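You operate a simulated robot arm through the tools that you are given. There is no shell and no other tool. Be economical: measure what you need, move in short steps, check, and stop when the job is done.

You run a simulated robot arm. Do the job below in one go: nothing can be reset, and whatever is moved stays where it is left.

## Task
Take the carton marked "tubing" from the top of the blue heavy drum and put it on the top of the green medium drum. Put the yellow sample jar from the top of the navy light drum on the top of the green gear drum and the red sample jar on the top of the red light drum. Fetch the drip cup from the yellow band tray and set it on the drain bench shelf. Take the priming jug from the blue band tray and leave it on the top of the red light drum. Stack the small measure that says "heavy" from the top of the fitting table on top of the small measure marked "light". Put the S tub from the top of the fitting table on the bearing there and the L tub on the press bench top. Any order will do. Set down upright: carton, sample jar, priming jug, tub.

Only the result counts: the job must be done as asked and must still hold three seconds after the hand-in. Knocking over, shifting, dropping, spilling or breaking anything else fails it.

## Robot
A 7-joint arm with a two-finger parallel gripper on a trunk, on a base that drives. Base frame: it is fixed to the floor where the robot stands at the start and does not move with it; the origin is under the middle of the robot, x ahead of it, y to its left, z up. Readings come in cm, degrees, newtons and seconds.
With the tool pointing down near the work surface it reaches from about 28 to 72 cm from the robot's upright axis, wherever it stands. Its first joint turns from -166.0 to 166.0 degrees. Places, roughly: bearing (7x7x3 cm) [40, -270, 90]; carton [75, 0, 100]; drain bench shelf [-380, 170, 40]; drip cup [-200, 50, 100]; press bench top [-240, -630, 80]; priming jug [-75, 200, 100]; sample jar [-125, 25, 100]; top of the green gear drum [-180, 90, 90]; top of the green medium drum [70, 70, 90]; top of the red light drum [70, 130, 90]; tub [25, -300, 100]. Payload 1.57 kg.
The TCP is the grasp point between the finger pads, 3 cm short of the fingertips. In the tool frame z runs along the fingers and y along their closing line. The gripper opens to 8 cm. The fingers are 1.7 cm wide and 1.2 cm thick; the gripper's body (4 by 8.2 cm) begins 8 cm behind the TCP.
Orientation is told as [roll, pitch, yaw] about the base's x, y, z axes, in that order, counted from this pose: with the fingers straight down and closing along the base's y, the tool's x points along the base's -x, its y along +y and its z along -z.

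## Interface
- The arm moves only by the tool step_arm. Its argument "targets" is one flat list of numbers, 7 for each row, row after row: the turn, a rotation vector about the tool's x, y, z in units of 120 degrees (1.0 is 120 degrees), then the shift along the tool's x, y, z in units of 250 mm (1.0 is 250 mm), then the finger opening in cm, from 0 to 8. In form: [rx, ry, rz, x, y, z, hand, rx, ry, rz, x, y, z, hand, ...]. A call has 1 to 12 rows; each row is the pose to reach, as a shift and turn from the pose commanded when the call began, along the tool's axes at that moment. A call with a number of a shift or a turn outside -1 to 1 is refused whole. Each row takes 0.2 s and may step no farther than 5 cm and 8.6 degrees from the row before; otherwise, or with a gripper value out of range, the whole call is refused. Where a pose cannot be reached the arm comes as near as it can. A force on the tool above 40 N (or 10 N above the force at the start of the call, whichever is more), or a blocked arm, ends the call early, and 0.2 s more pass. The fingers move at their own pace (about 7.2 cm/s each) and stop on an object; they squeeze with about 26 N. The grip force told is the motor's: it shows also when the fingers shut on nothing. Time passes only in rows, and 0.2 s behind the last, so rows that repeat a pose let the fingers close. It gives the time, the measured TCP pose, the force on the tool (base axes), the opening and the grip force at its end, in the units of the frame above (readings bear some noise), with the torque about the TCP (base axes, N m) and any sound that the robot's microphone picked up.
- Cameras (640 x 400 px; columns grow to the right, rows downward): "scene" is now at [0.01, 16.14, 141.29]; the picture's right is [0.22, -0.98, 0.00], its down [-0.38, -0.08, -0.92] and it looks along [0.90, 0.20, -0.38] (base axes); focal length 214 px, centre (320, 200). "wrist" rides on the gripper at [7.2, -0.7, -12.2] in the tool frame; the picture's right is [0.09, 1.00, 0.00], its down [-0.84, 0.08, -0.54] and it looks along [-0.54, 0.05, 0.84] (tool axes); focal length 238 px, centre (320, 200). There is no depth. A picture from a camera that has moved, and an enlarged one, comes with that camera's place and axes in the base frame and with its lens.
- snapshot(camera): a new picture of that camera. No time passes.
- move_column(by): slides the trunk up (or, below 0, down) by that many cm; the arm and the scene camera ride with it, the base frame stays. It gives what a move gives, with no picture.
- base_move(legs): drives the robot by 1 to 6 legs, each [ahead, left, turn to the left] in cm, cm and degrees, along the robot's own axes; the way and the turn of a leg run together, so that a leg with both is an arc; at most 150 cm and 180 degrees a leg. The arm and the cameras ride along, it lands a little off, and it stops where it bumps. It gives what a move gives.
- turn_head(pan, tilt): turns the head with the scene camera to pan (to the left, within 86 degrees either way) and tilt (down, from -29 to 69), counted from straight ahead of the robot. It gives what a move gives.
- close_up(camera, box): a new picture of the part [left, top, right, bottom] of that camera's present view, enlarged. No time passes.
- finish_job(): hands the job in; it is judged then, once.

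Go step by step. Nothing tells you exact positions but the pictures and the camera data: compare them with the known pose of the tool, close in by small moves and look again before you grip or let go. The budget is 483 turns and 216 pictures, counting those below and the enlarged ones. Unless the task says otherwise, let go and move clear before handing in, and close with one line.

The tools are called after "Request:" by a JSON object that holds its "method" and its "body". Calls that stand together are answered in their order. step_arm: Moves the arm, as the interface text tells. Its arguments: {"type":"object","properties":{"targets":{"type":"array"}},"required":["targets"]} The other tools are called the same way: move_column (by) slides the trunk up or down; base_move (legs) drives the base; turn_head (pan, tilt) turns the head that bears the scene camera; snapshot (camera) takes a picture; close_up (camera, box) takes an enlarged picture of a part of a camera's view; finish_job () hands the job in.

At the start:

```text
t: 0.0
ee_pos: [-0.37, 41.96, 111.11]
orientation: [-0.3, 0.3, -0.1]
force: [-0.1, 0.7, 0.1]
ft_torque: [0.01, 0.02, -0.01]
finger_gap: 7.99
grasp_force: 0.0
trunk travel left (down, up): [-5.0, 6.5]
robot x, y, heading: [-0.36, -0.14, 0.0]
head pan, tilt: [85.9, 68.8]
```

scene: 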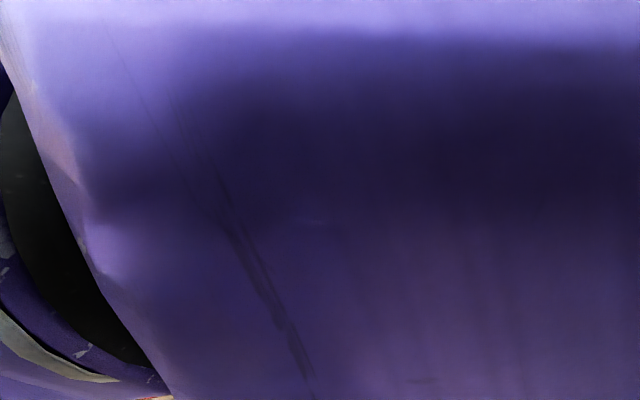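
wrist: 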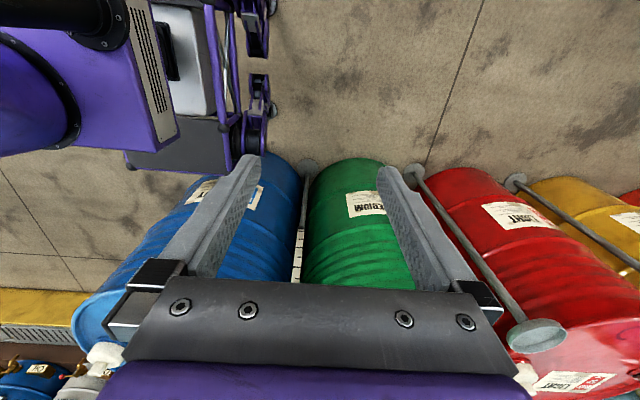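

The head camera is looking at the arm itself, so I'll turn it to the front to see the drums.

Request:
{"method": "turn_head", "body": {"pan": 0, "tilt": 25}}

Request:
{"method": "snapshot", "body": {"camera": "scene"}}

```text
t: 1.6
ee_pos: [-0.3, 41.97, 111.12]
orientation: [-0.4, 0.3, 0.0]
force: [0.4, -0.9, 0.8]
ft_torque: [0.01, 0.01, 0.02]
finger_gap: 7.99
grasp_force: 0.1
trunk travel left (down, up): [-5.0, 6.5]
robot x, y, heading: [0.08, -0.21, -0.1]
head pan, tilt: [0.0, 25.0]
```

```text
213 pictures are left
camera scene: at [0.18, 14.13, 140.91], right [0.0, -1.0, 0.0], down [-0.42, 0.0, -0.91], along [0.91, 0.0, -0.42], focal length 214 px, centre (320, 200)
```

scene: 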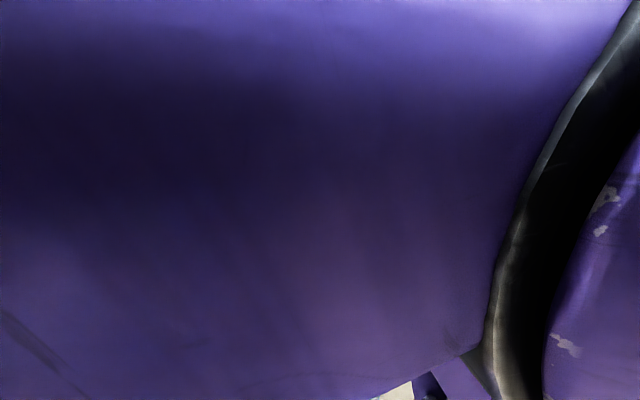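

The upper arm blocks the head camera. I'll swing the arm around its first joint toward the front so the camera is clear.

Request:
{"method": "step_arm", "body": {"targets": [0, 0, 0.0542, -0.19, -0.011, 0, 8, 0, 0, 0.1083, -0.378, -0.043, 0, 8, 0, 0, 0.1625, -0.561, -0.096, 0, 8, 0, 0, 0.2167, -0.736, -0.17, 0, 8, 0, 0, 0.2708, -0.903, -0.263, 0, 8]}}

Request:
{"method": "snapshot", "body": {"camera": "scene"}}

Request:
{"method": "snapshot", "body": {"camera": "wrist"}}

```text
t: 2.8
ee_pos: [22.33, 35.51, 111.03]
orientation: [-0.5, 0.1, -32.6]
force: [-0.1, 0.0, -0.5]
ft_torque: [0.01, -0.01, -0.02]
finger_gap: 7.99
grasp_force: 0.1
trunk travel left (down, up): [-5.0, 6.5]
robot x, y, heading: [-0.11, -0.13, 0.2]
head pan, tilt: [0.0, 25.0]
```

```text
212 pictures are left
camera scene: at [0.16, 14.13, 140.91], right [0.0, -1.0, 0.0], down [-0.42, 0.0, -0.91], along [0.91, 0.0, -0.42], focal length 214 px, centre (320, 200)
```

scene: 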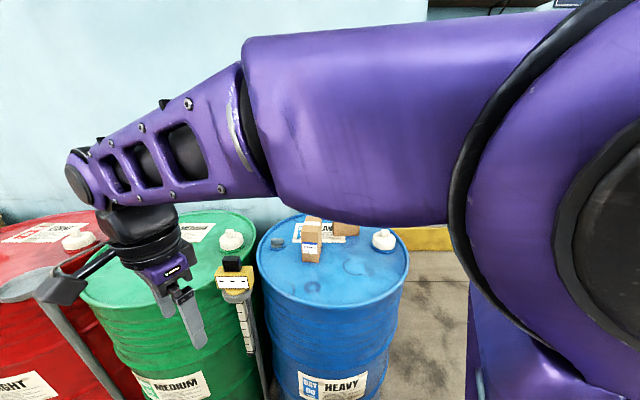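

```text
211 pictures are left
camera wrist: at [15.96, 38.78, 123.35], right [0.46, 0.89, -0.01], down [0.75, -0.38, 0.54], along [0.48, -0.25, -0.84], focal length 238 px, centre (320, 200)
```

wrist: 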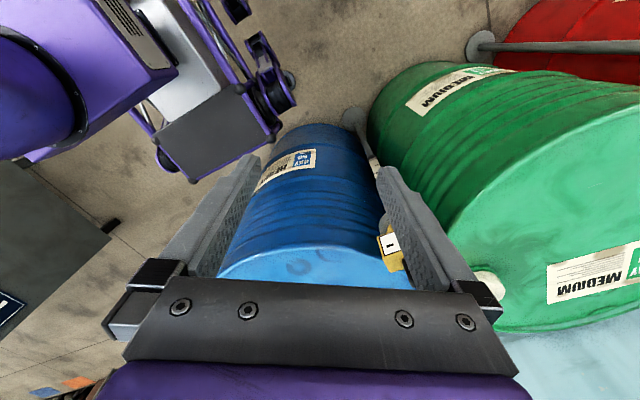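

The blue and green drums and the cartons are now partly visible. I'll keep swinging the arm to the right side to clear the view.

Request:
{"method": "step_arm", "body": {"targets": [0, 0, 0.0542, -0.19, -0.011, 0, 8, 0, 0, 0.1083, -0.378, -0.043, 0, 8, 0, 0, 0.1625, -0.561, -0.096, 0, 8, 0, 0, 0.2167, -0.736, -0.17, 0, 8, 0, 0, 0.2708, -0.903, -0.263, 0, 8]}}

Request:
{"method": "step_arm", "body": {"targets": [0, 0, 0.0542, -0.19, -0.011, 0, 8, 0, 0, 0.1083, -0.378, -0.043, 0, 8, 0, 0, 0.1625, -0.561, -0.096, 0, 8, 0, 0, 0.2167, -0.736, -0.17, 0, 8, 0, 0, 0.2708, -0.903, -0.263, 0, 8]}}

Request:
{"method": "step_arm", "body": {"targets": [0, 0, 0.0542, -0.19, -0.011, 0, 8, 0, 0, 0.1083, -0.378, -0.043, 0, 8, 0, 0, 0.1625, -0.561, -0.096, 0, 8, 0, 0, 0.2167, -0.736, -0.17, 0, 8, 0, 0, 0.2708, -0.903, -0.263, 0, 8]}}

Request:
{"method": "snapshot", "body": {"camera": "scene"}}

```text
t: 4.0
ee_pos: [37.79, 17.74, 110.96]
orientation: [-0.4, 0.0, -65.1]
force: [0.8, -0.5, -0.9]
ft_torque: [-0.02, -0.02, 0.0]
finger_gap: 7.99
grasp_force: 0.2
trunk travel left (down, up): [-5.0, 6.5]
robot x, y, heading: [-0.03, 0.01, 0.1]
head pan, tilt: [0.0, 25.0]
```

```text
t: 5.2
ee_pos: [41.23, -5.56, 111.07]
orientation: [-0.2, -0.3, -97.5]
force: [-0.7, 1.0, 0.3]
ft_torque: [-0.05, -0.04, 0.0]
finger_gap: 8.0
grasp_force: 0.0
trunk travel left (down, up): [-5.0, 6.5]
robot x, y, heading: [-0.13, 0.14, -0.1]
head pan, tilt: [0.0, 25.0]
```

```text
t: 6.4
ee_pos: [31.89, -27.02, 111.35]
orientation: [-0.1, -0.5, -130.1]
force: [0.8, 0.5, -0.6]
ft_torque: [0.0, 0.02, 0.01]
finger_gap: 8.0
grasp_force: 0.1
trunk travel left (down, up): [-5.0, 6.5]
robot x, y, heading: [-0.18, 0.15, -0.1]
head pan, tilt: [0.0, 25.0]
```

```text
210 pictures are left
camera scene: at [0.18, 14.13, 140.91], right [0.0, -1.0, 0.0], down [-0.42, 0.0, -0.91], along [0.91, 0.0, -0.42], focal length 214 px, centre (320, 200)
```

scene: 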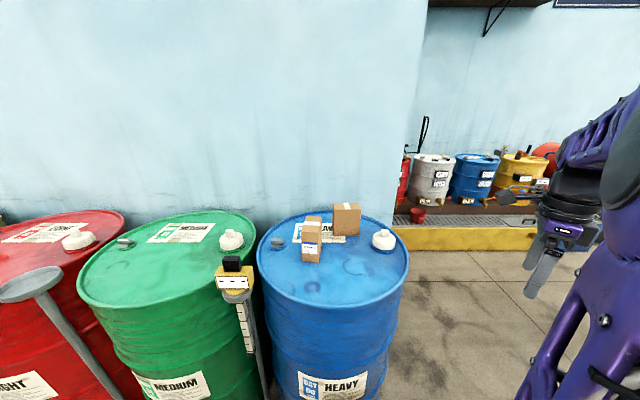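

Clear view now: two or three cartons on the blue drum. I'll zoom in on them and pan left to map the rest.

Request:
{"method": "close_up", "body": {"camera": "scene", "box": [240, 180, 420, 300]}}

Request:
{"method": "turn_head", "body": {"pan": 55, "tilt": 25}}

Request:
{"method": "snapshot", "body": {"camera": "scene"}}

Request:
{"method": "turn_head", "body": {"pan": 86, "tilt": 15}}

Request:
{"method": "snapshot", "body": {"camera": "scene"}}

```text
3.33 times, centred on (330, 240) of scene
camera zoom: at [0.18, 14.13, 140.91], right [0.0, -1.0, 0.0], down [-0.42, 0.0, -0.91], along [0.91, 0.0, -0.42], focal length 715 px, centre (287, 67)
```

zoom: 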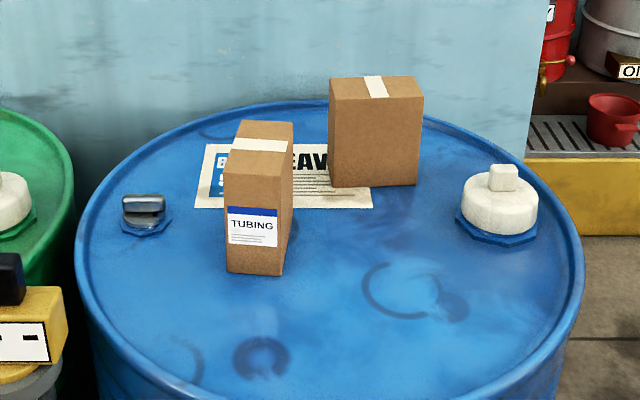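

```text
t: 7.6
ee_pos: [31.91, -26.94, 111.42]
orientation: [0.0, -0.4, -130.0]
force: [0.0, -0.5, -0.7]
ft_torque: [0.01, -0.01, -0.01]
finger_gap: 8.0
grasp_force: 0.0
trunk travel left (down, up): [-5.0, 6.5]
robot x, y, heading: [-0.19, 0.31, -0.1]
head pan, tilt: [55.0, 25.0]
```

```text
208 pictures are left
camera scene: at [-3.75, 21.66, 140.91], right [0.82, -0.57, 0.0], down [-0.24, -0.35, -0.91], along [0.52, 0.74, -0.42], focal length 214 px, centre (320, 200)
```

scene: 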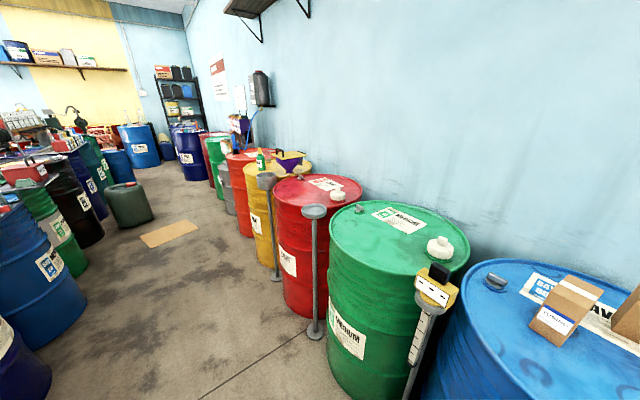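

```text
t: 8.6
ee_pos: [31.92, -26.99, 111.31]
orientation: [-0.1, -0.5, -130.1]
force: [-0.2, 0.1, 0.5]
ft_torque: [0.0, -0.01, -0.01]
finger_gap: 8.0
grasp_force: 0.1
trunk travel left (down, up): [-5.0, 6.5]
robot x, y, heading: [-0.09, 0.18, 0.1]
head pan, tilt: [85.9, 15.0]
```

```text
207 pictures are left
camera scene: at [-8.37, 23.44, 142.53], right [1.0, -0.07, 0.0], down [-0.02, -0.26, -0.97], along [0.07, 0.96, -0.26], focal length 214 px, centre (320, 200)
```

scene: 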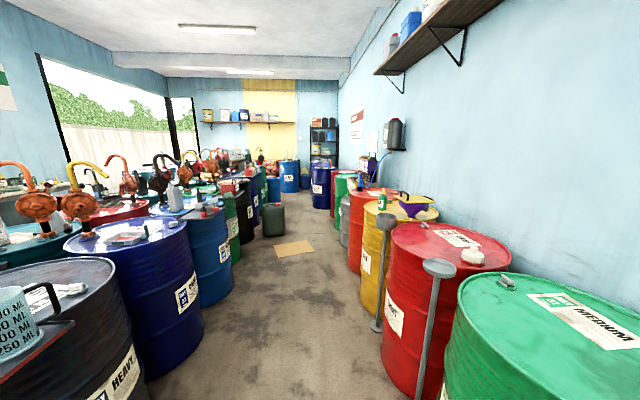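

The "tubing" carton is near (65, 17) with its top at about z 102, narrow side roughly along y. I'll swing the arm back towards it at height and turn the gripper to close across the narrow side.

Request:
{"method": "step_arm", "body": {"targets": [0, 0, -0.07, 0.117, -0.0367, 0, 8, 0, 0, -0.14, 0.235, -0.0733, 0, 8, 0, 0, -0.21, 0.352, -0.11, 0, 8, 0, 0, -0.28, 0.469, -0.147, 0, 8, 0, 0, -0.35, 0.587, -0.183, 0, 8, 0, 0, -0.418, 0.704, -0.22, 0, 8]}}

Request:
{"method": "step_arm", "body": {"targets": [0, 0, -0.07, 0.1155, 0.0355, 0, 8, 0, 0, -0.14, 0.231, 0.071, 0, 8, 0, 0, -0.21, 0.3465, 0.1065, 0, 8, 0, 0, -0.28, 0.462, 0.142, 0, 8, 0, 0, -0.35, 0.5775, 0.1775, 0, 8, 0, 0, -0.42, 0.693, 0.213, 0, 8, 0, 0, -0.49, 0.8085, 0.2485, 0, 8, 0, 0, -0.56, 0.924, 0.284, 0, 8]}}

Request:
{"method": "snapshot", "body": {"camera": "wrist"}}

```text
t: 10.0
ee_pos: [39.14, -10.01, 111.09]
orientation: [-0.3, -0.2, -79.8]
force: [0.5, -0.3, -0.1]
ft_torque: [0.0, 0.01, 0.03]
finger_gap: 8.0
grasp_force: 0.0
trunk travel left (down, up): [-5.0, 6.5]
robot x, y, heading: [-0.13, 0.13, 0.1]
head pan, tilt: [85.9, 15.0]
```

```text
t: 11.8
ee_pos: [42.07, 13.88, 111.03]
orientation: [-0.3, 0.3, -12.6]
force: [0.2, 0.0, 0.6]
ft_torque: [0.02, -0.01, -0.02]
finger_gap: 7.98
grasp_force: 0.1
trunk travel left (down, up): [-5.0, 6.5]
robot x, y, heading: [-0.17, -0.01, -0.1]
head pan, tilt: [85.9, 15.0]
```

```text
206 pictures are left
camera wrist: at [34.83, 14.88, 123.32], right [0.13, 0.99, -0.01], down [0.84, -0.1, 0.54], along [0.53, -0.07, -0.84], focal length 238 px, centre (320, 200)
```

wrist: 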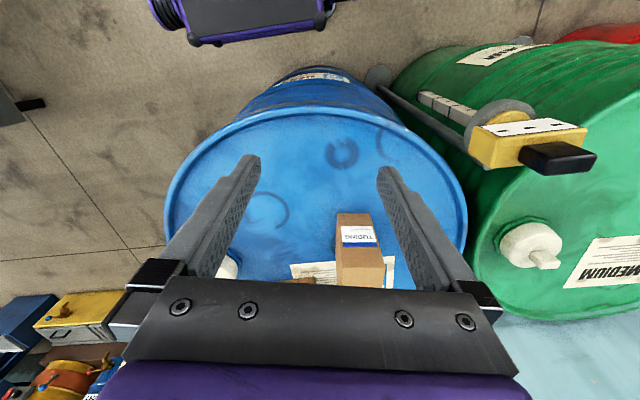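

The carton is where I estimated. Moving above it, still at safe height, and looking again.

Request:
{"method": "step_arm", "body": {"targets": [0, 0, -0.008, -0.166, 0.0624, 0, 8, 0, 0, -0.016, -0.333, 0.125, 0, 8, 0, 0, -0.024, -0.499, 0.187, 0, 8, 0, 0, -0.032, -0.666, 0.25, 0, 8, 0, 0, -0.04, -0.832, 0.312, 0, 8]}}

Request:
{"method": "snapshot", "body": {"camera": "wrist"}}

Request:
{"method": "turn_head", "body": {"pan": 0, "tilt": 30}}

Request:
{"method": "close_up", "body": {"camera": "scene", "box": [220, 100, 420, 230]}}

```text
t: 13.0
ee_pos: [63.73, 16.99, 110.82]
orientation: [-0.4, 0.5, -7.7]
force: [-1.2, -0.2, 1.5]
ft_torque: [0.0, -0.02, 0.0]
finger_gap: 7.97
grasp_force: 0.1
trunk travel left (down, up): [-5.0, 6.5]
robot x, y, heading: [-0.3, 0.03, 0.2]
head pan, tilt: [85.9, 15.0]
```

```text
205 pictures are left
camera wrist: at [56.54, 17.33, 123.22], right [0.04, 1.0, -0.01], down [0.84, -0.03, 0.54], along [0.54, -0.03, -0.84], focal length 238 px, centre (320, 200)
```

wrist: 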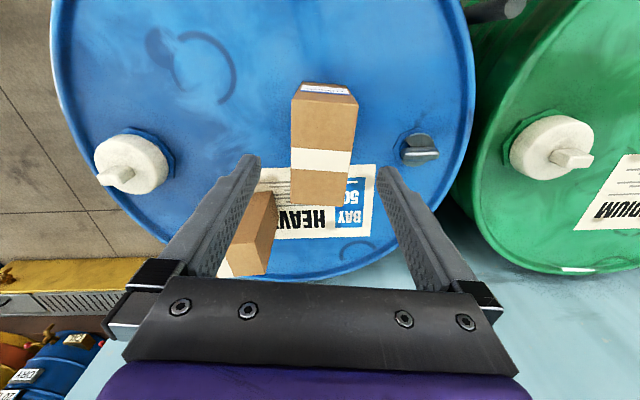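

```text
t: 14.6
ee_pos: [63.81, 17.03, 110.78]
orientation: [-0.5, 0.3, -7.9]
force: [-0.5, -1.0, 0.0]
ft_torque: [0.01, 0.02, -0.02]
finger_gap: 7.99
grasp_force: 0.0
trunk travel left (down, up): [-5.0, 6.5]
robot x, y, heading: [-0.15, 0.25, -0.2]
head pan, tilt: [0.0, 30.0]
```

```text
3.08 times, centred on (320, 165) of scene
camera zoom: at [0.0, 14.13, 140.12], right [0.0, -1.0, 0.0], down [-0.5, 0.0, -0.87], along [0.87, 0.0, -0.5], focal length 660 px, centre (320, 308)
```

zoom: 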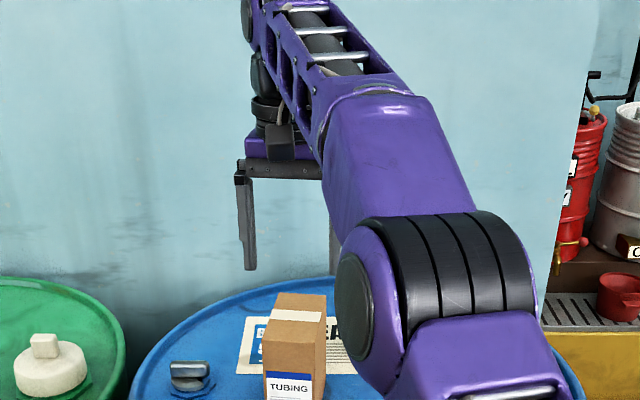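

Carton top centre is at about (65.5, 16.9), yaw about −6°, well aligned with the gripper. Descending and gripping.

Request:
{"method": "step_arm", "body": {"targets": [0, 0, 0, -0.05, 0, 0.1, 8, 0, 0, -0.01, -0.059, 0, 0.25, 8, 0, 0, -0.01, -0.059, 0, 0.4, 8, 0, 0, -0.01, -0.059, 0, 0.5, 8, 0, 0, -0.01, -0.059, 0, 0.572, 8]}}

Request:
{"method": "snapshot", "body": {"camera": "wrist"}}

```text
t: 15.8
ee_pos: [65.31, 16.72, 96.59]
orientation: [-0.2, 0.3, -6.6]
force: [-0.3, 0.7, 0.3]
ft_torque: [0.0, 0.0, 0.0]
finger_gap: 8.01
grasp_force: 0.0
trunk travel left (down, up): [-5.0, 6.5]
robot x, y, heading: [0.08, 0.2, 0.1]
head pan, tilt: [0.0, 30.0]
```

```text
203 pictures are left
camera wrist: at [58.1, 16.88, 108.86], right [0.02, 1.0, -0.01], down [0.84, -0.02, 0.54], along [0.54, -0.02, -0.84], focal length 238 px, centre (320, 200)
```

wrist: 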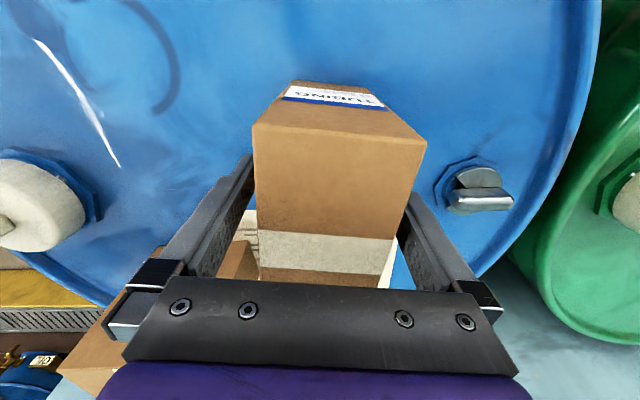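

The carton sits centred between the fingers. Closing and lifting.

Request:
{"method": "step_arm", "body": {"targets": [0, 0, 0, 0, 0, 0, 5, 0, 0, 0, 0, 0, 0, 2, 0, 0, 0, 0, 0, 0, 2, 0, 0, 0, 0, 0, 0, 2]}}

Request:
{"method": "step_arm", "body": {"targets": [0, 0, 0, 0, 0, -0.06, 2, 0, 0, 0, 0, 0, -0.2, 2, 0, 0, 0, 0, 0, -0.4, 2, 0, 0, 0, 0, 0, -0.56, 2]}}

Request:
{"method": "snapshot", "body": {"camera": "wrist"}}

```text
t: 16.8
ee_pos: [65.32, 16.68, 96.52]
orientation: [-0.3, 0.3, -6.6]
force: [-0.8, 0.7, 0.4]
ft_torque: [0.1, -0.05, 0.05]
finger_gap: 6.02
grasp_force: 26.3
trunk travel left (down, up): [-5.0, 6.5]
robot x, y, heading: [0.06, 0.02, -0.2]
head pan, tilt: [0.0, 30.0]
```

```text
t: 17.8
ee_pos: [64.36, 16.96, 110.29]
orientation: [-0.3, 0.2, -6.5]
force: [-0.1, -0.5, -2.0]
ft_torque: [0.01, 0.01, -0.02]
finger_gap: 5.99
grasp_force: 26.4
out of reach, approached as far as the arm can: row 4
trunk travel left (down, up): [-5.0, 6.5]
robot x, y, heading: [-0.0, 0.07, -0.0]
head pan, tilt: [0.0, 30.0]
```

```text
202 pictures are left
camera wrist: at [57.13, 17.11, 122.66], right [0.02, 1.0, -0.01], down [0.84, -0.02, 0.54], along [0.54, -0.02, -0.84], focal length 238 px, centre (320, 200)
```

wrist: 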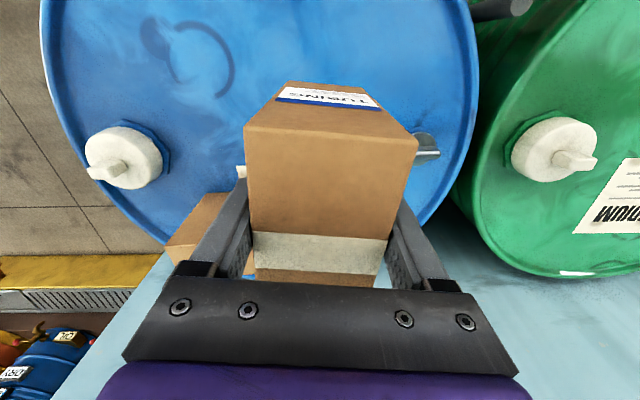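

Carton held. I'll raise the column, retract a little, and drive left to face the green drum.

Request:
{"method": "move_column", "body": {"by": 6}}

Request:
{"method": "step_arm", "body": {"targets": [0, 0, 0, 0.15, 0, 0, 2, 0, 0, 0, 0.3, 0, 0, 2, 0, 0, 0, 0.45, 0, 0, 2, 0, 0, 0, 0.6, 0, 0, 2]}}

Request:
{"method": "base_move", "body": {"legs": [[0, 52, 0]]}}

Request:
{"method": "snapshot", "body": {"camera": "scene"}}

Request:
{"method": "snapshot", "body": {"camera": "wrist"}}

```text
t: 18.8
ee_pos: [64.53, 16.76, 116.23]
orientation: [-0.4, 0.4, -6.7]
force: [-1.0, 0.3, -2.1]
ft_torque: [0.0, -0.01, 0.04]
finger_gap: 5.98
grasp_force: 25.8
trunk travel left (down, up): [-11.0, 0.5]
robot x, y, heading: [-0.31, -0.15, 0.1]
head pan, tilt: [0.0, 30.0]
```

```text
t: 19.8
ee_pos: [49.41, 18.68, 116.38]
orientation: [-0.3, 0.3, -6.6]
force: [0.2, 0.4, -3.3]
ft_torque: [0.03, 0.02, 0.01]
finger_gap: 5.99
grasp_force: 25.5
trunk travel left (down, up): [-11.0, 0.5]
robot x, y, heading: [-0.25, 0.16, 0.1]
head pan, tilt: [0.0, 30.0]
```

```text
t: 25.3
ee_pos: [49.5, 70.85, 116.45]
orientation: [-0.3, 0.3, -6.6]
force: [0.3, 0.1, -3.2]
ft_torque: [-0.01, 0.03, -0.02]
finger_gap: 5.97
grasp_force: 26.1
trunk travel left (down, up): [-11.0, 0.5]
robot x, y, heading: [0.12, 52.1, 0.2]
head pan, tilt: [0.0, 30.0]
```

```text
201 pictures are left
camera scene: at [-0.03, 66.22, 146.11], right [0.0, -1.0, 0.0], down [-0.5, 0.0, -0.87], along [0.87, 0.0, -0.5], focal length 214 px, centre (320, 200)
```

scene: 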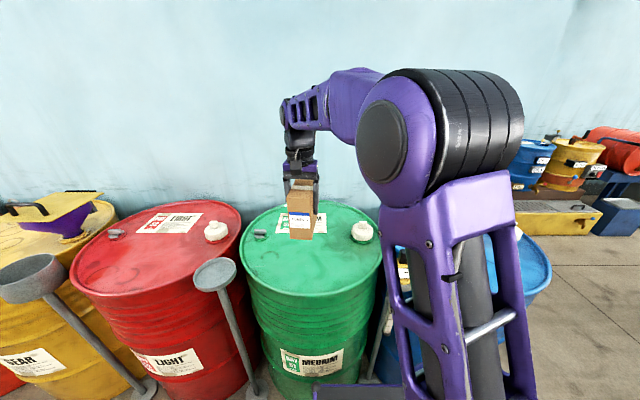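

```text
200 pictures are left
camera wrist: at [42.22, 71.03, 128.71], right [0.02, 1.0, -0.01], down [0.84, -0.02, 0.54], along [0.54, -0.02, -0.84], focal length 238 px, centre (320, 200)
```

wrist: 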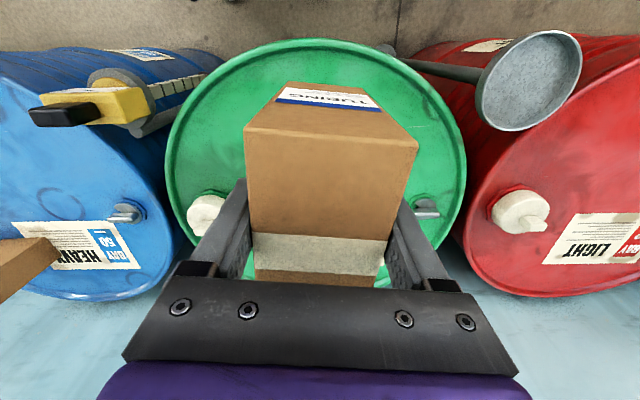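

Green drum's centre is about (70, 69) with clear space near (62, 69). I'll go above it and lower to just over the surface.

Request:
{"method": "step_arm", "body": {"targets": [0, 0, 0, -0.16, 0, 0, 2, 0, 0, 0, -0.34, 0, 0, 2, 0, 0, 0, -0.502, 0.006, 0.05, 2, 0, 0, 0, -0.502, 0.006, 0.2, 2, 0, 0, 0, -0.502, 0.006, 0.38, 2, 0, 0, 0, -0.502, 0.006, 0.54, 2, 0, 0, 0, -0.502, 0.006, 0.7, 2]}}

Request:
{"method": "close_up", "body": {"camera": "scene", "box": [220, 160, 420, 310]}}

```text
t: 26.9
ee_pos: [61.83, 69.53, 98.7]
orientation: [-0.2, 0.3, -6.6]
force: [0.1, -0.2, -1.8]
ft_torque: [0.02, 0.04, -0.01]
finger_gap: 5.98
grasp_force: 26.0
trunk travel left (down, up): [-11.0, 0.5]
robot x, y, heading: [0.12, 52.01, 0.3]
head pan, tilt: [0.0, 30.0]
```

```text
2.67 times, centred on (320, 235) of scene
camera zoom: at [-0.03, 66.22, 146.12], right [0.0, -1.0, 0.0], down [-0.5, 0.0, -0.87], along [0.87, 0.0, -0.5], focal length 572 px, centre (320, 107)
```

zoom: 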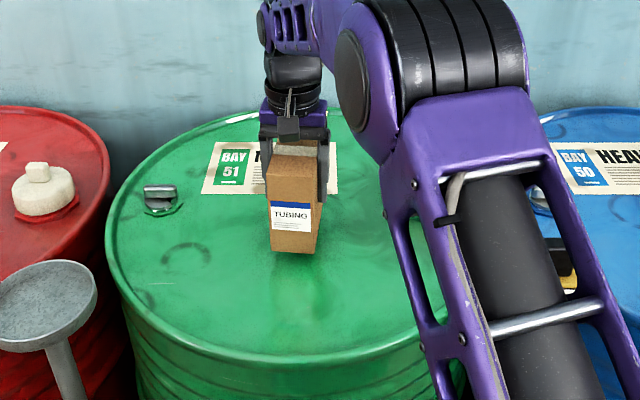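

Just above the surface. Lowering in fine steps until contact.

Request:
{"method": "step_arm", "body": {"targets": [0, 0, 0, 0, 0, 0.04, 2, 0, 0, 0, 0, 0, 0.06, 2, 0, 0, 0, 0, 0, 0.076, 2, 0, 0, 0, 0, 0, 0.084, 2]}}

```text
t: 27.9
ee_pos: [61.72, 69.5, 96.72]
orientation: [-0.4, 0.3, -6.6]
force: [0.4, 0.0, -2.7]
ft_torque: [0.01, 0.02, 0.02]
finger_gap: 5.98
grasp_force: 26.0
trunk travel left (down, up): [-11.0, 0.5]
robot x, y, heading: [-0.61, 52.19, 0.0]
head pan, tilt: [0.0, 30.0]
```

Request:
{"method": "step_arm", "body": {"targets": [0, 0, 0, 0, 0, 0.008, 2, 0, 0, 0, 0, 0, 0.012, 2]}}

```text
t: 28.5
ee_pos: [61.88, 69.35, 96.54]
orientation: [-0.3, 0.2, -6.6]
force: [-0.1, -1.0, 2.5]
ft_torque: [0.15, 0.1, 0.01]
finger_gap: 5.99
grasp_force: 25.6
trunk travel left (down, up): [-11.0, 0.5]
robot x, y, heading: [0.09, 52.24, 0.1]
head pan, tilt: [0.0, 30.0]
```

Contact felt (force turned upward). Releasing and rising.

Request:
{"method": "step_arm", "body": {"targets": [0, 0, 0, 0, 0, 0, 7, 0, 0, 0, 0, 0, 0, 8, 0, 0, 0, 0, 0, 0, 8, 0, 0, 0, 0, 0, -0.1, 8, 0, 0, 0, 0, 0, -0.28, 8, 0, 0, 0, 0, 0, -0.46, 8, 0, 0, 0, 0, 0, -0.64, 8, 0, 0, 0, 0, 0, -0.8, 8, 0, 0, 0, 0.2, 0, -0.8, 8, 0, 0, 0, 0.4, 0, -0.8, 8, 0, 0, 0, 0.6, 0, -0.8, 8]}}

Request:
{"method": "close_up", "body": {"camera": "scene", "box": [220, 160, 420, 310]}}

Request:
{"method": "turn_head", "body": {"pan": 60, "tilt": 25}}

Request:
{"method": "snapshot", "body": {"camera": "scene"}}

Request:
{"method": "turn_head", "body": {"pan": 86, "tilt": 25}}

Request:
{"method": "snapshot", "body": {"camera": "scene"}}

```text
t: 30.9
ee_pos: [46.95, 71.26, 116.53]
orientation: [-0.3, 0.2, -6.6]
force: [0.6, 0.2, -0.5]
ft_torque: [0.0, 0.03, 0.0]
finger_gap: 7.99
grasp_force: 0.0
trunk travel left (down, up): [-11.0, 0.5]
robot x, y, heading: [-0.16, 52.16, 0.2]
head pan, tilt: [0.0, 30.0]
```

```text
2.67 times, centred on (320, 235) of scene
camera zoom: at [-0.05, 66.21, 146.11], right [0.0, -1.0, 0.0], down [-0.5, 0.0, -0.87], along [0.87, 0.0, -0.5], focal length 572 px, centre (320, 107)
```

zoom: 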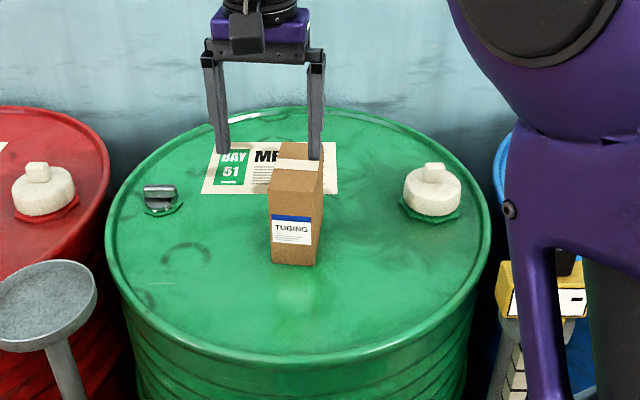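

```text
t: 32.2
ee_pos: [46.91, 71.31, 116.51]
orientation: [-0.4, 0.4, -6.6]
force: [0.0, 0.6, 0.0]
ft_torque: [0.03, 0.02, -0.02]
finger_gap: 7.99
grasp_force: 0.1
trunk travel left (down, up): [-11.0, 0.5]
robot x, y, heading: [-0.28, 51.91, 0.0]
head pan, tilt: [60.0, 25.0]
```

```text
197 pictures are left
camera scene: at [-4.5, 74.19, 146.91], right [0.87, -0.5, 0.0], down [-0.21, -0.37, -0.91], along [0.45, 0.79, -0.42], focal length 214 px, centre (320, 200)
```

scene: 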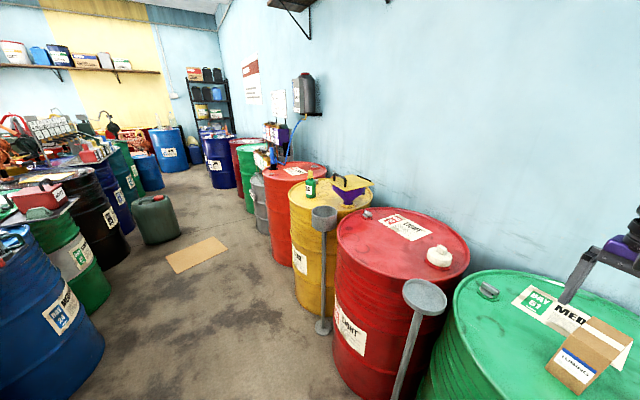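

```text
t: 33.1
ee_pos: [46.89, 71.15, 116.44]
orientation: [-0.3, 0.4, -6.5]
force: [-0.3, 0.2, -0.5]
ft_torque: [0.01, 0.03, 0.0]
finger_gap: 8.01
grasp_force: 0.0
trunk travel left (down, up): [-11.0, 0.5]
robot x, y, heading: [0.07, 51.85, 0.5]
head pan, tilt: [85.9, 25.0]
```

```text
196 pictures are left
camera scene: at [-8.45, 75.4, 146.91], right [1.0, -0.07, 0.0], down [-0.03, -0.42, -0.91], along [0.06, 0.9, -0.42], focal length 214 px, centre (320, 200)
```

scene: 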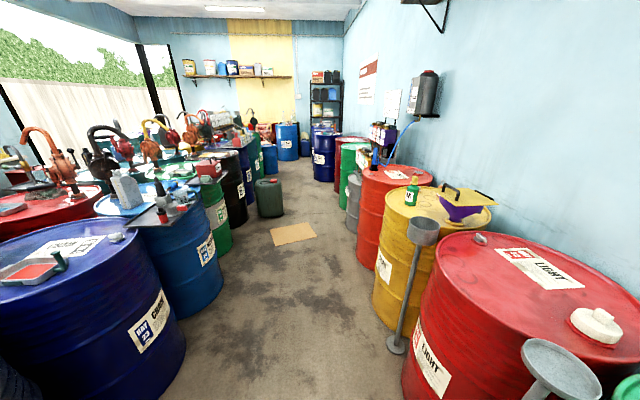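

Carton stands on the green drum. Next I'll turn the robot left to survey the other side of the aisle.

Request:
{"method": "base_move", "body": {"legs": [[0, 0, 90]]}}

Request:
{"method": "turn_head", "body": {"pan": 86, "tilt": 20}}

Request:
{"method": "snapshot", "body": {"camera": "scene"}}

Request:
{"method": "turn_head", "body": {"pan": 40, "tilt": 20}}

Request:
{"method": "snapshot", "body": {"camera": "scene"}}

```text
t: 37.5
ee_pos: [-19.83, 98.77, 116.48]
orientation: [-0.3, 0.3, 84.0]
force: [-1.1, -0.9, -0.5]
ft_torque: [0.01, -0.03, -0.02]
finger_gap: 8.01
grasp_force: 0.0
trunk travel left (down, up): [-11.0, 0.5]
robot x, y, heading: [0.05, 51.87, 91.0]
head pan, tilt: [85.9, 25.0]
```

```text
t: 38.1
ee_pos: [-19.83, 98.86, 116.47]
orientation: [-0.2, 0.3, 84.2]
force: [-0.9, -0.2, -0.3]
ft_torque: [-0.04, 0.02, 0.01]
finger_gap: 8.01
grasp_force: 0.2
trunk travel left (down, up): [-11.0, 0.5]
robot x, y, heading: [0.05, 52.0, 91.0]
head pan, tilt: [85.9, 20.0]
```

```text
195 pictures are left
camera scene: at [-23.25, 43.55, 147.72], right [0.06, 1.0, 0.0], down [0.34, -0.02, -0.94], along [-0.94, 0.05, -0.34], focal length 214 px, centre (320, 200)
```

scene: 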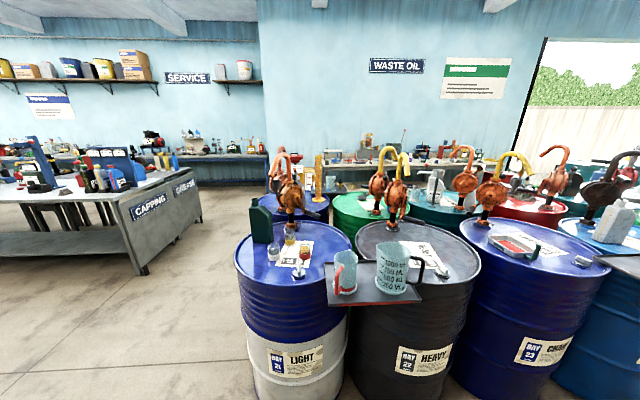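

```text
t: 39.3
ee_pos: [-19.8, 98.73, 116.42]
orientation: [-0.3, 0.3, 84.1]
force: [0.8, 0.5, -0.5]
ft_torque: [0.0, -0.02, 0.01]
finger_gap: 7.99
grasp_force: 0.1
trunk travel left (down, up): [-11.0, 0.5]
robot x, y, heading: [0.0, 52.33, 90.8]
head pan, tilt: [40.0, 20.0]
```

```text
194 pictures are left
camera scene: at [-20.04, 50.07, 147.72], right [0.76, 0.65, 0.0], down [0.22, -0.26, -0.94], along [-0.61, 0.71, -0.34], focal length 214 px, centre (320, 200)
```

scene: 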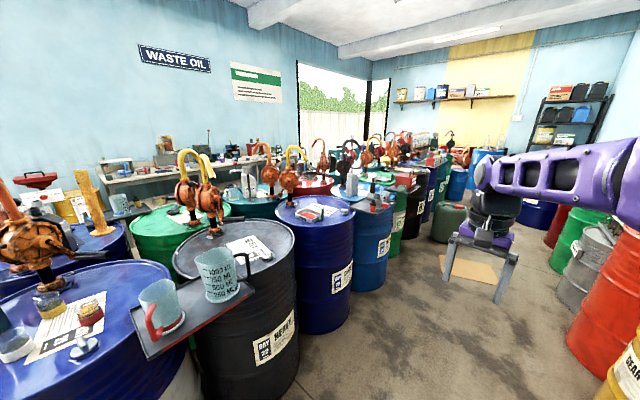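

I see the navy light drum with jars to the left. Zooming in on jars and nearby drums.

Request:
{"method": "turn_head", "body": {"pan": 86, "tilt": 20}}

Request:
{"method": "close_up", "body": {"camera": "scene", "box": [230, 180, 430, 310]}}

Request:
{"method": "close_up", "body": {"camera": "scene", "box": [430, 130, 640, 270]}}

Request:
{"method": "close_up", "body": {"camera": "scene", "box": [260, 130, 460, 240]}}

```text
t: 40.4
ee_pos: [-19.88, 98.77, 116.44]
orientation: [-0.4, 0.2, 84.2]
force: [0.0, 0.1, -0.2]
ft_torque: [0.04, -0.01, 0.0]
finger_gap: 7.98
grasp_force: 0.1
trunk travel left (down, up): [-11.0, 0.5]
robot x, y, heading: [0.27, 52.09, 90.7]
head pan, tilt: [85.9, 20.0]
```

```text
3.08 times, centred on (330, 245) of scene
camera zoom: at [-23.25, 43.56, 147.72], right [0.06, 1.0, 0.0], down [0.34, -0.02, -0.94], along [-0.94, 0.05, -0.34], focal length 660 px, centre (289, 62)
```

zoom: 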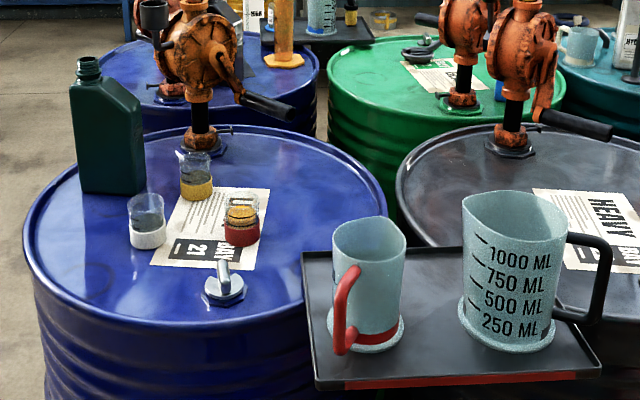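

```text
2.86 times, centred on (535, 200) of scene
camera zoom: at [-23.25, 43.56, 147.72], right [0.06, 1.0, 0.0], down [0.34, -0.02, -0.94], along [-0.94, 0.05, -0.34], focal length 613 px, centre (-294, 200)
```

zoom: 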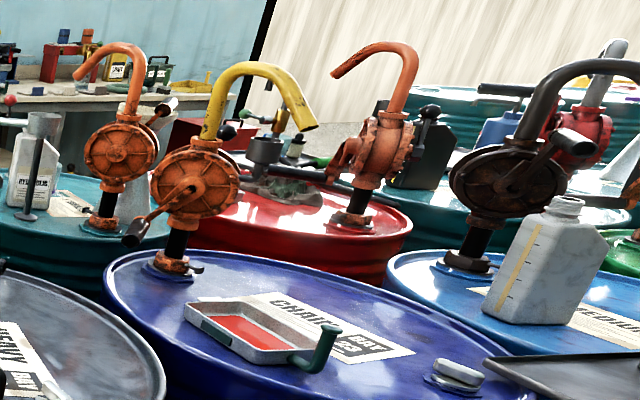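

```text
3.20 times, centred on (360, 185) of scene
camera zoom: at [-23.25, 43.56, 147.72], right [0.06, 1.0, 0.0], down [0.34, -0.02, -0.94], along [-0.94, 0.05, -0.34], focal length 686 px, centre (192, 248)
```

zoom: 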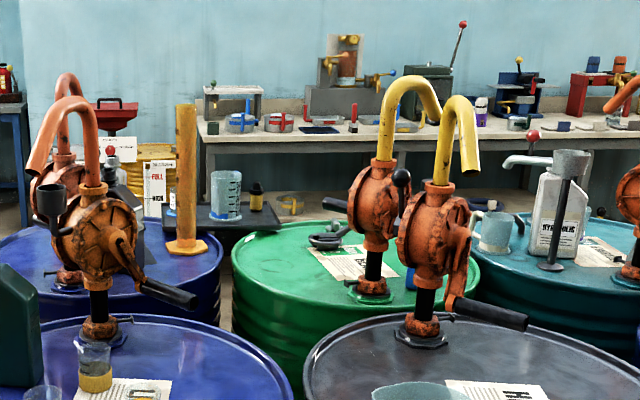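

The three sample jars (white, yellow, red) are near (-109,27), (-123,33), (-109,41). I'll turn to face the navy drum and approach.

Request:
{"method": "base_move", "body": {"legs": [[0, 0, 89], [43, 6, 0]]}}

Request:
{"method": "turn_head", "body": {"pan": 0, "tilt": 35}}

Request:
{"method": "snapshot", "body": {"camera": "scene"}}

Request:
{"method": "snapshot", "body": {"camera": "wrist"}}

```text
t: 46.9
ee_pos: [-90.07, 27.16, 116.51]
orientation: [-0.4, 0.4, 173.2]
force: [-0.5, -0.1, 0.2]
ft_torque: [0.01, 0.07, -0.01]
finger_gap: 7.99
grasp_force: 0.0
trunk travel left (down, up): [-11.0, 0.5]
robot x, y, heading: [-42.84, 46.35, 179.8]
head pan, tilt: [85.9, 20.0]
```

```text
t: 48.5
ee_pos: [-90.03, 27.23, 116.44]
orientation: [-0.4, 0.4, 173.2]
force: [0.2, 0.8, -0.9]
ft_torque: [0.03, 0.01, 0.0]
finger_gap: 8.02
grasp_force: 0.0
trunk travel left (down, up): [-11.0, 0.5]
robot x, y, heading: [-43.24, 46.13, 179.9]
head pan, tilt: [0.0, 35.0]
```

```text
190 pictures are left
camera scene: at [-42.9, 32.33, 145.34], right [0.0, 1.0, 0.0], down [0.57, 0.0, -0.82], along [-0.82, 0.0, -0.57], focal length 214 px, centre (320, 200)
```

scene: 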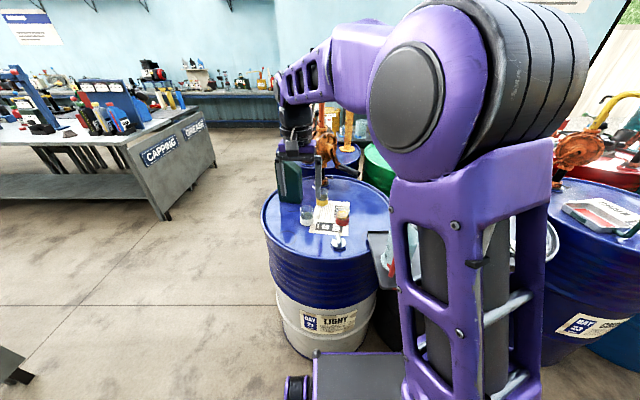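

```text
189 pictures are left
camera wrist: at [-83.07, 26.92, 128.79], right [-0.03, -1.0, -0.01], down [-0.84, 0.02, 0.54], along [-0.54, 0.02, -0.84], focal length 238 px, centre (320, 200)
```

wrist: 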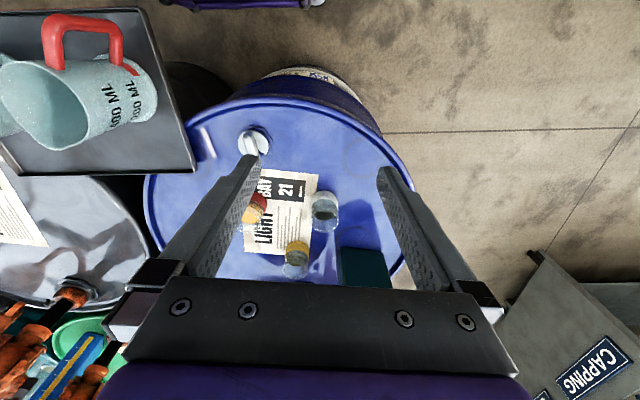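

Jars confirmed. Moving above the red jar at height.

Request:
{"method": "step_arm", "body": {"targets": [0, 0, 0, -0.163, -0.088, 0, 8, 0, 0, 0, -0.327, -0.175, 0, 8, 0, 0, 0, -0.49, -0.263, 0, 8, 0, 0, 0, -0.654, -0.35, 0, 8, 0, 0, 0, -0.8, -0.438, 0, 8]}}

Request:
{"method": "snapshot", "body": {"camera": "wrist"}}

```text
t: 49.7
ee_pos: [-108.58, 40.59, 116.24]
orientation: [-0.3, 0.4, 173.2]
force: [1.2, 0.4, 0.3]
ft_torque: [0.01, -0.01, 0.04]
finger_gap: 7.99
grasp_force: 0.0
trunk travel left (down, up): [-11.0, 0.5]
robot x, y, heading: [-43.26, 45.94, 179.9]
head pan, tilt: [0.0, 35.0]
```

```text
188 pictures are left
camera wrist: at [-101.72, 40.28, 128.63], right [-0.03, -1.0, -0.01], down [-0.84, 0.02, 0.54], along [-0.54, 0.02, -0.84], focal length 238 px, centre (320, 200)
```

wrist: 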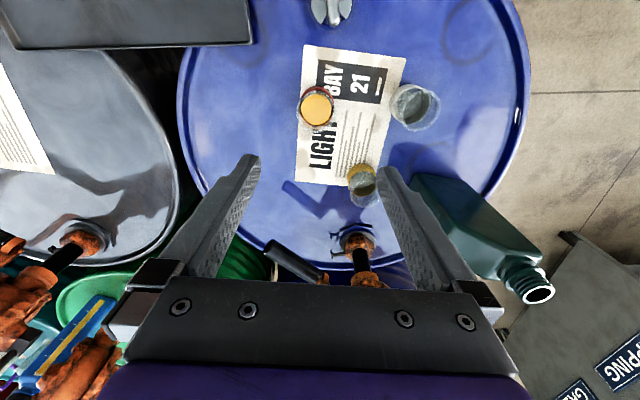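

The red jar is centred nearly under the tool. Descending around it.

Request:
{"method": "step_arm", "body": {"targets": [0, 0, 0, 0, -0.02, 0.16, 8, 0, 0, 0, 0, -0.02, 0.34, 8, 0, 0, 0, 0, -0.02, 0.52, 8, 0, 0, 0, 0, -0.02, 0.66, 8, 0, 0, 0, 0, -0.02, 0.76, 8]}}

Request:
{"method": "snapshot", "body": {"camera": "wrist"}}

```text
t: 50.9
ee_pos: [-108.39, 41.03, 97.41]
orientation: [-0.3, 0.3, 173.2]
force: [0.1, -0.4, 0.3]
ft_torque: [-0.02, 0.01, 0.0]
finger_gap: 8.01
grasp_force: 0.1
trunk travel left (down, up): [-11.0, 0.5]
robot x, y, heading: [-43.24, 46.07, 179.9]
head pan, tilt: [0.0, 35.0]
```

```text
187 pictures are left
camera wrist: at [-101.5, 40.66, 109.72], right [-0.03, -1.0, 0.0], down [-0.84, 0.02, 0.54], along [-0.54, 0.02, -0.84], focal length 238 px, centre (320, 200)
```

wrist: 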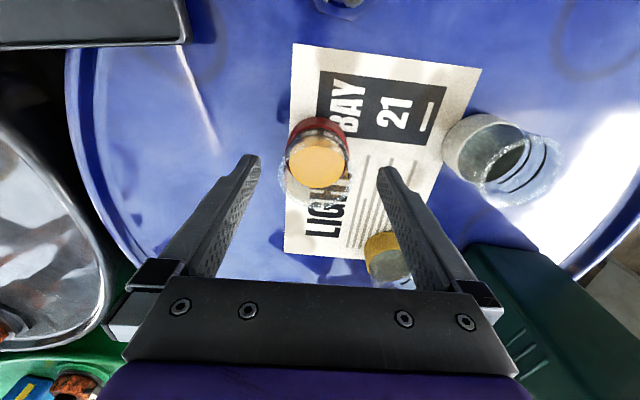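

Jar centre is ~1.3 cm further out. Correcting, then lowering and gripping.

Request:
{"method": "step_arm", "body": {"targets": [0, 0, 0, -0.05, -0.01, 0, 8, 0, 0, 0, -0.05, -0.01, 0.1, 8, 0, 0, 0, -0.05, -0.01, 0.2, 8]}}

Request:
{"method": "snapshot", "body": {"camera": "wrist"}}

```text
t: 51.7
ee_pos: [-109.77, 41.18, 92.28]
orientation: [-0.2, 0.3, 173.2]
force: [-0.4, 0.4, -0.2]
ft_torque: [0.0, -0.01, -0.01]
finger_gap: 8.01
grasp_force: 0.0
trunk travel left (down, up): [-11.0, 0.5]
robot x, y, heading: [-43.13, 46.18, 179.9]
head pan, tilt: [0.0, 35.0]
```

```text
186 pictures are left
camera wrist: at [-102.67, 41.04, 104.72], right [-0.03, -1.0, 0.0], down [-0.84, 0.02, 0.54], along [-0.54, 0.02, -0.84], focal length 238 px, centre (320, 200)
```

wrist: 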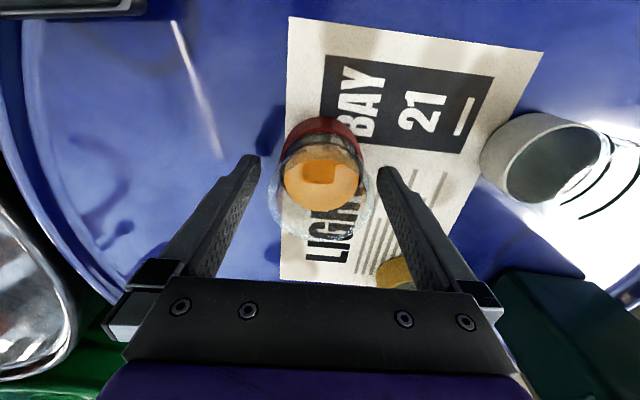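

Centred. Closing gently and lifting.

Request:
{"method": "step_arm", "body": {"targets": [0, 0, 0, 0, 0, 0, 5.5, 0, 0, 0, 0, 0, 0, 4, 0, 0, 0, 0, 0, 0, 3, 0, 0, 0, 0, 0, 0, 3]}}

Request:
{"method": "step_arm", "body": {"targets": [0, 0, 0, 0, 0, -0.04, 3, 0, 0, 0, 0, 0, -0.12, 3, 0, 0, 0, 0, 0, -0.24, 3, 0, 0, 0, 0, 0, -0.38, 3, 0, 0, 0, 0, 0, -0.52, 3, 0, 0, 0, 0, 0, -0.66, 3, 0, 0, 0, 0, 0, -0.8, 3]}}

Request:
{"method": "snapshot", "body": {"camera": "wrist"}}

```text
t: 52.7
ee_pos: [-109.68, 41.39, 92.39]
orientation: [-0.3, 0.3, 173.3]
force: [-0.3, -1.0, 0.4]
ft_torque: [-0.03, 0.01, 0.0]
finger_gap: 5.28
grasp_force: 25.9
trunk travel left (down, up): [-11.0, 0.5]
robot x, y, heading: [-43.09, 46.21, 179.9]
head pan, tilt: [0.0, 35.0]
```

```text
t: 54.3
ee_pos: [-109.8, 41.41, 112.42]
orientation: [-0.2, 0.4, 173.2]
force: [0.0, -0.2, -1.9]
ft_torque: [-0.05, 0.02, 0.0]
finger_gap: 5.29
grasp_force: 26.3
trunk travel left (down, up): [-11.0, 0.5]
robot x, y, heading: [-42.92, 45.91, 179.7]
head pan, tilt: [0.0, 35.0]
```

```text
185 pictures are left
camera wrist: at [-102.75, 41.1, 124.77], right [-0.03, -1.0, -0.01], down [-0.84, 0.02, 0.54], along [-0.54, 0.02, -0.84], focal length 238 px, centre (320, 200)
```

wrist: 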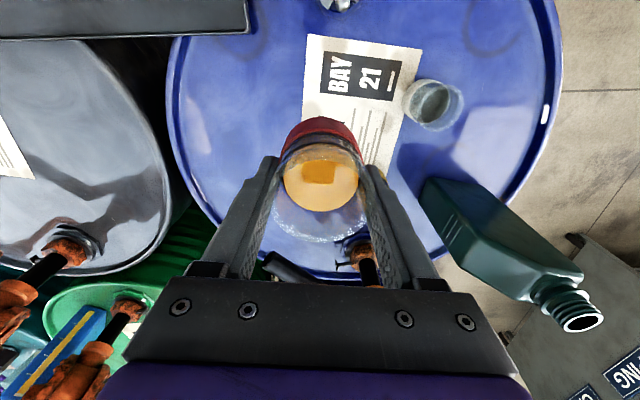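

Red jar held upright. Retracting a bit, then driving to the red light drum.

Request:
{"method": "step_arm", "body": {"targets": [0, 0, 0, 0.12, 0, 0, 3, 0, 0, 0, 0.26, 0, 0, 3, 0, 0, 0, 0.4, 0, 0, 3, 0, 0, 0, 0.54, 0, 0, 3, 0, 0, 0, 0.68, 0, 0, 3, 0, 0, 0, 0.78, 0, 0, 3]}}

Request:
{"method": "base_move", "body": {"legs": [[-43, 0, 0], [0, 0, -90], [62, 0, 0], [0, 0, -90]]}}

Request:
{"method": "turn_head", "body": {"pan": 0, "tilt": 35}}

Request:
{"method": "snapshot", "body": {"camera": "scene"}}

Request:
{"method": "snapshot", "body": {"camera": "wrist"}}

```text
t: 55.7
ee_pos: [-90.38, 39.11, 112.44]
orientation: [-0.3, 0.4, 173.1]
force: [0.9, -0.4, -2.3]
ft_torque: [0.02, 0.01, 0.0]
finger_gap: 5.25
grasp_force: 25.5
trunk travel left (down, up): [-11.0, 0.5]
robot x, y, heading: [-43.13, 46.49, 179.7]
head pan, tilt: [0.0, 35.0]
```

```text
t: 69.3
ee_pos: [48.21, 114.83, 112.44]
orientation: [-0.4, 0.3, -7.1]
force: [0.1, 0.5, -1.9]
ft_torque: [0.0, -0.01, 0.02]
finger_gap: 5.27
grasp_force: 25.9
trunk travel left (down, up): [-11.0, 0.5]
robot x, y, heading: [0.71, 107.86, -0.6]
head pan, tilt: [0.0, 35.0]
```

```text
t: 69.9
ee_pos: [48.21, 114.67, 112.53]
orientation: [-0.4, 0.3, -7.1]
force: [-0.3, -0.3, -2.1]
ft_torque: [0.0, 0.04, -0.01]
finger_gap: 5.26
grasp_force: 26.0
trunk travel left (down, up): [-11.0, 0.5]
robot x, y, heading: [0.98, 107.54, -0.4]
head pan, tilt: [0.0, 35.0]
```

```text
184 pictures are left
camera scene: at [0.72, 121.94, 145.34], right [-0.01, -1.0, 0.0], down [-0.57, 0.0, -0.82], along [0.82, -0.01, -0.57], focal length 214 px, centre (320, 200)
```

scene: 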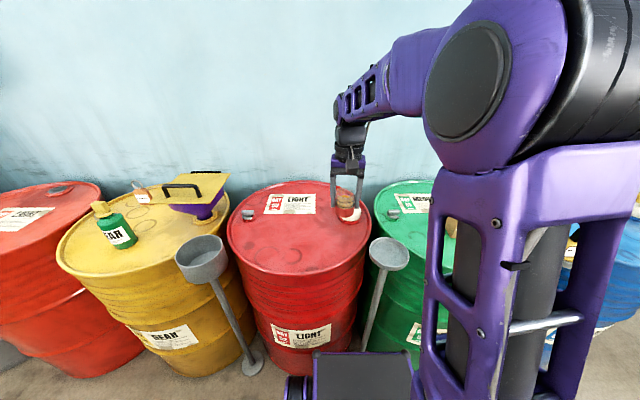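

```text
183 pictures are left
camera wrist: at [41.04, 114.9, 124.85], right [0.03, 1.0, -0.01], down [0.84, -0.02, 0.54], along [0.54, -0.02, -0.84], focal length 238 px, centre (320, 200)
```

wrist: 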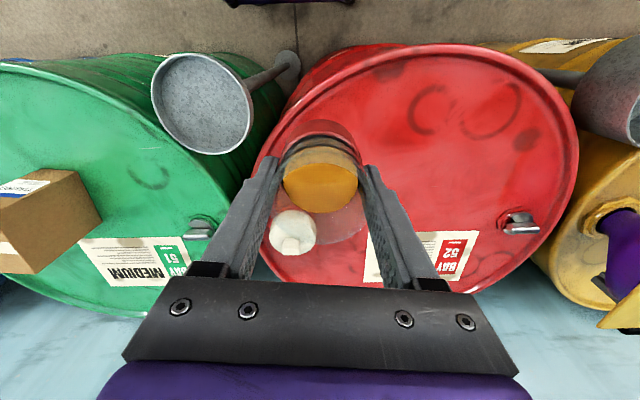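

Red drum centre ≈ (70,129). I'll set the jar at about (60,119), leaving room for the jug.

Request:
{"method": "step_arm", "body": {"targets": [0, 0, 0, -0.15, 0.076, 0, 3, 0, 0, 0, -0.3, 0.153, 0, 3, 0, 0, 0, -0.447, 0.229, 0, 3, 0, 0, 0, -0.447, 0.229, 0.12, 3, 0, 0, 0, -0.447, 0.229, 0.28, 3, 0, 0, 0, -0.447, 0.229, 0.44, 3, 0, 0, 0, -0.447, 0.229, 0.6, 3, 0, 0, 0, -0.447, 0.229, 0.7, 3, 0, 0, 0, -0.447, 0.229, 0.765, 3]}}

Request:
{"method": "step_arm", "body": {"targets": [0, 0, 0, 0, 0, 0.01, 3, 0, 0, 0, 0, 0, 0.02, 3, 0, 0, 0, 0, 0, 0.03, 3]}}

Request:
{"method": "snapshot", "body": {"camera": "wrist"}}

```text
t: 71.9
ee_pos: [60.13, 118.91, 93.23]
orientation: [-0.3, 0.3, -7.2]
force: [-0.1, -0.4, -1.9]
ft_torque: [0.01, -0.02, -0.03]
finger_gap: 5.26
grasp_force: 25.8
trunk travel left (down, up): [-11.0, 0.5]
robot x, y, heading: [0.85, 107.96, -0.5]
head pan, tilt: [0.0, 35.0]
```

```text
t: 72.7
ee_pos: [59.97, 118.89, 92.54]
orientation: [-0.3, 0.4, -7.1]
force: [0.3, -0.1, -2.4]
ft_torque: [0.0, -0.01, -0.01]
finger_gap: 5.27
grasp_force: 25.5
trunk travel left (down, up): [-11.0, 0.5]
robot x, y, heading: [0.98, 107.9, -0.4]
head pan, tilt: [0.0, 35.0]
```

```text
182 pictures are left
camera wrist: at [52.72, 119.14, 104.86], right [0.03, 1.0, -0.01], down [0.84, -0.02, 0.54], along [0.54, -0.02, -0.84], focal length 238 px, centre (320, 200)
```

wrist: 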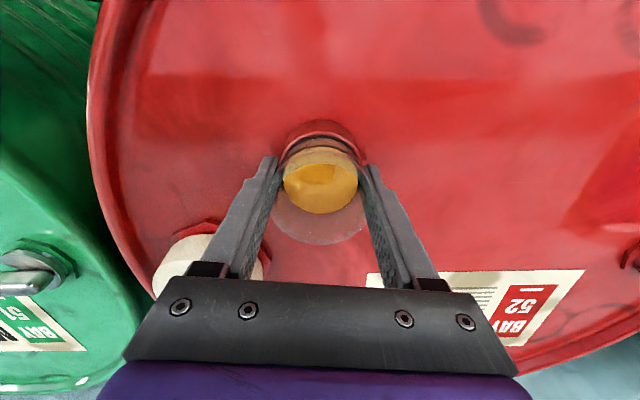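

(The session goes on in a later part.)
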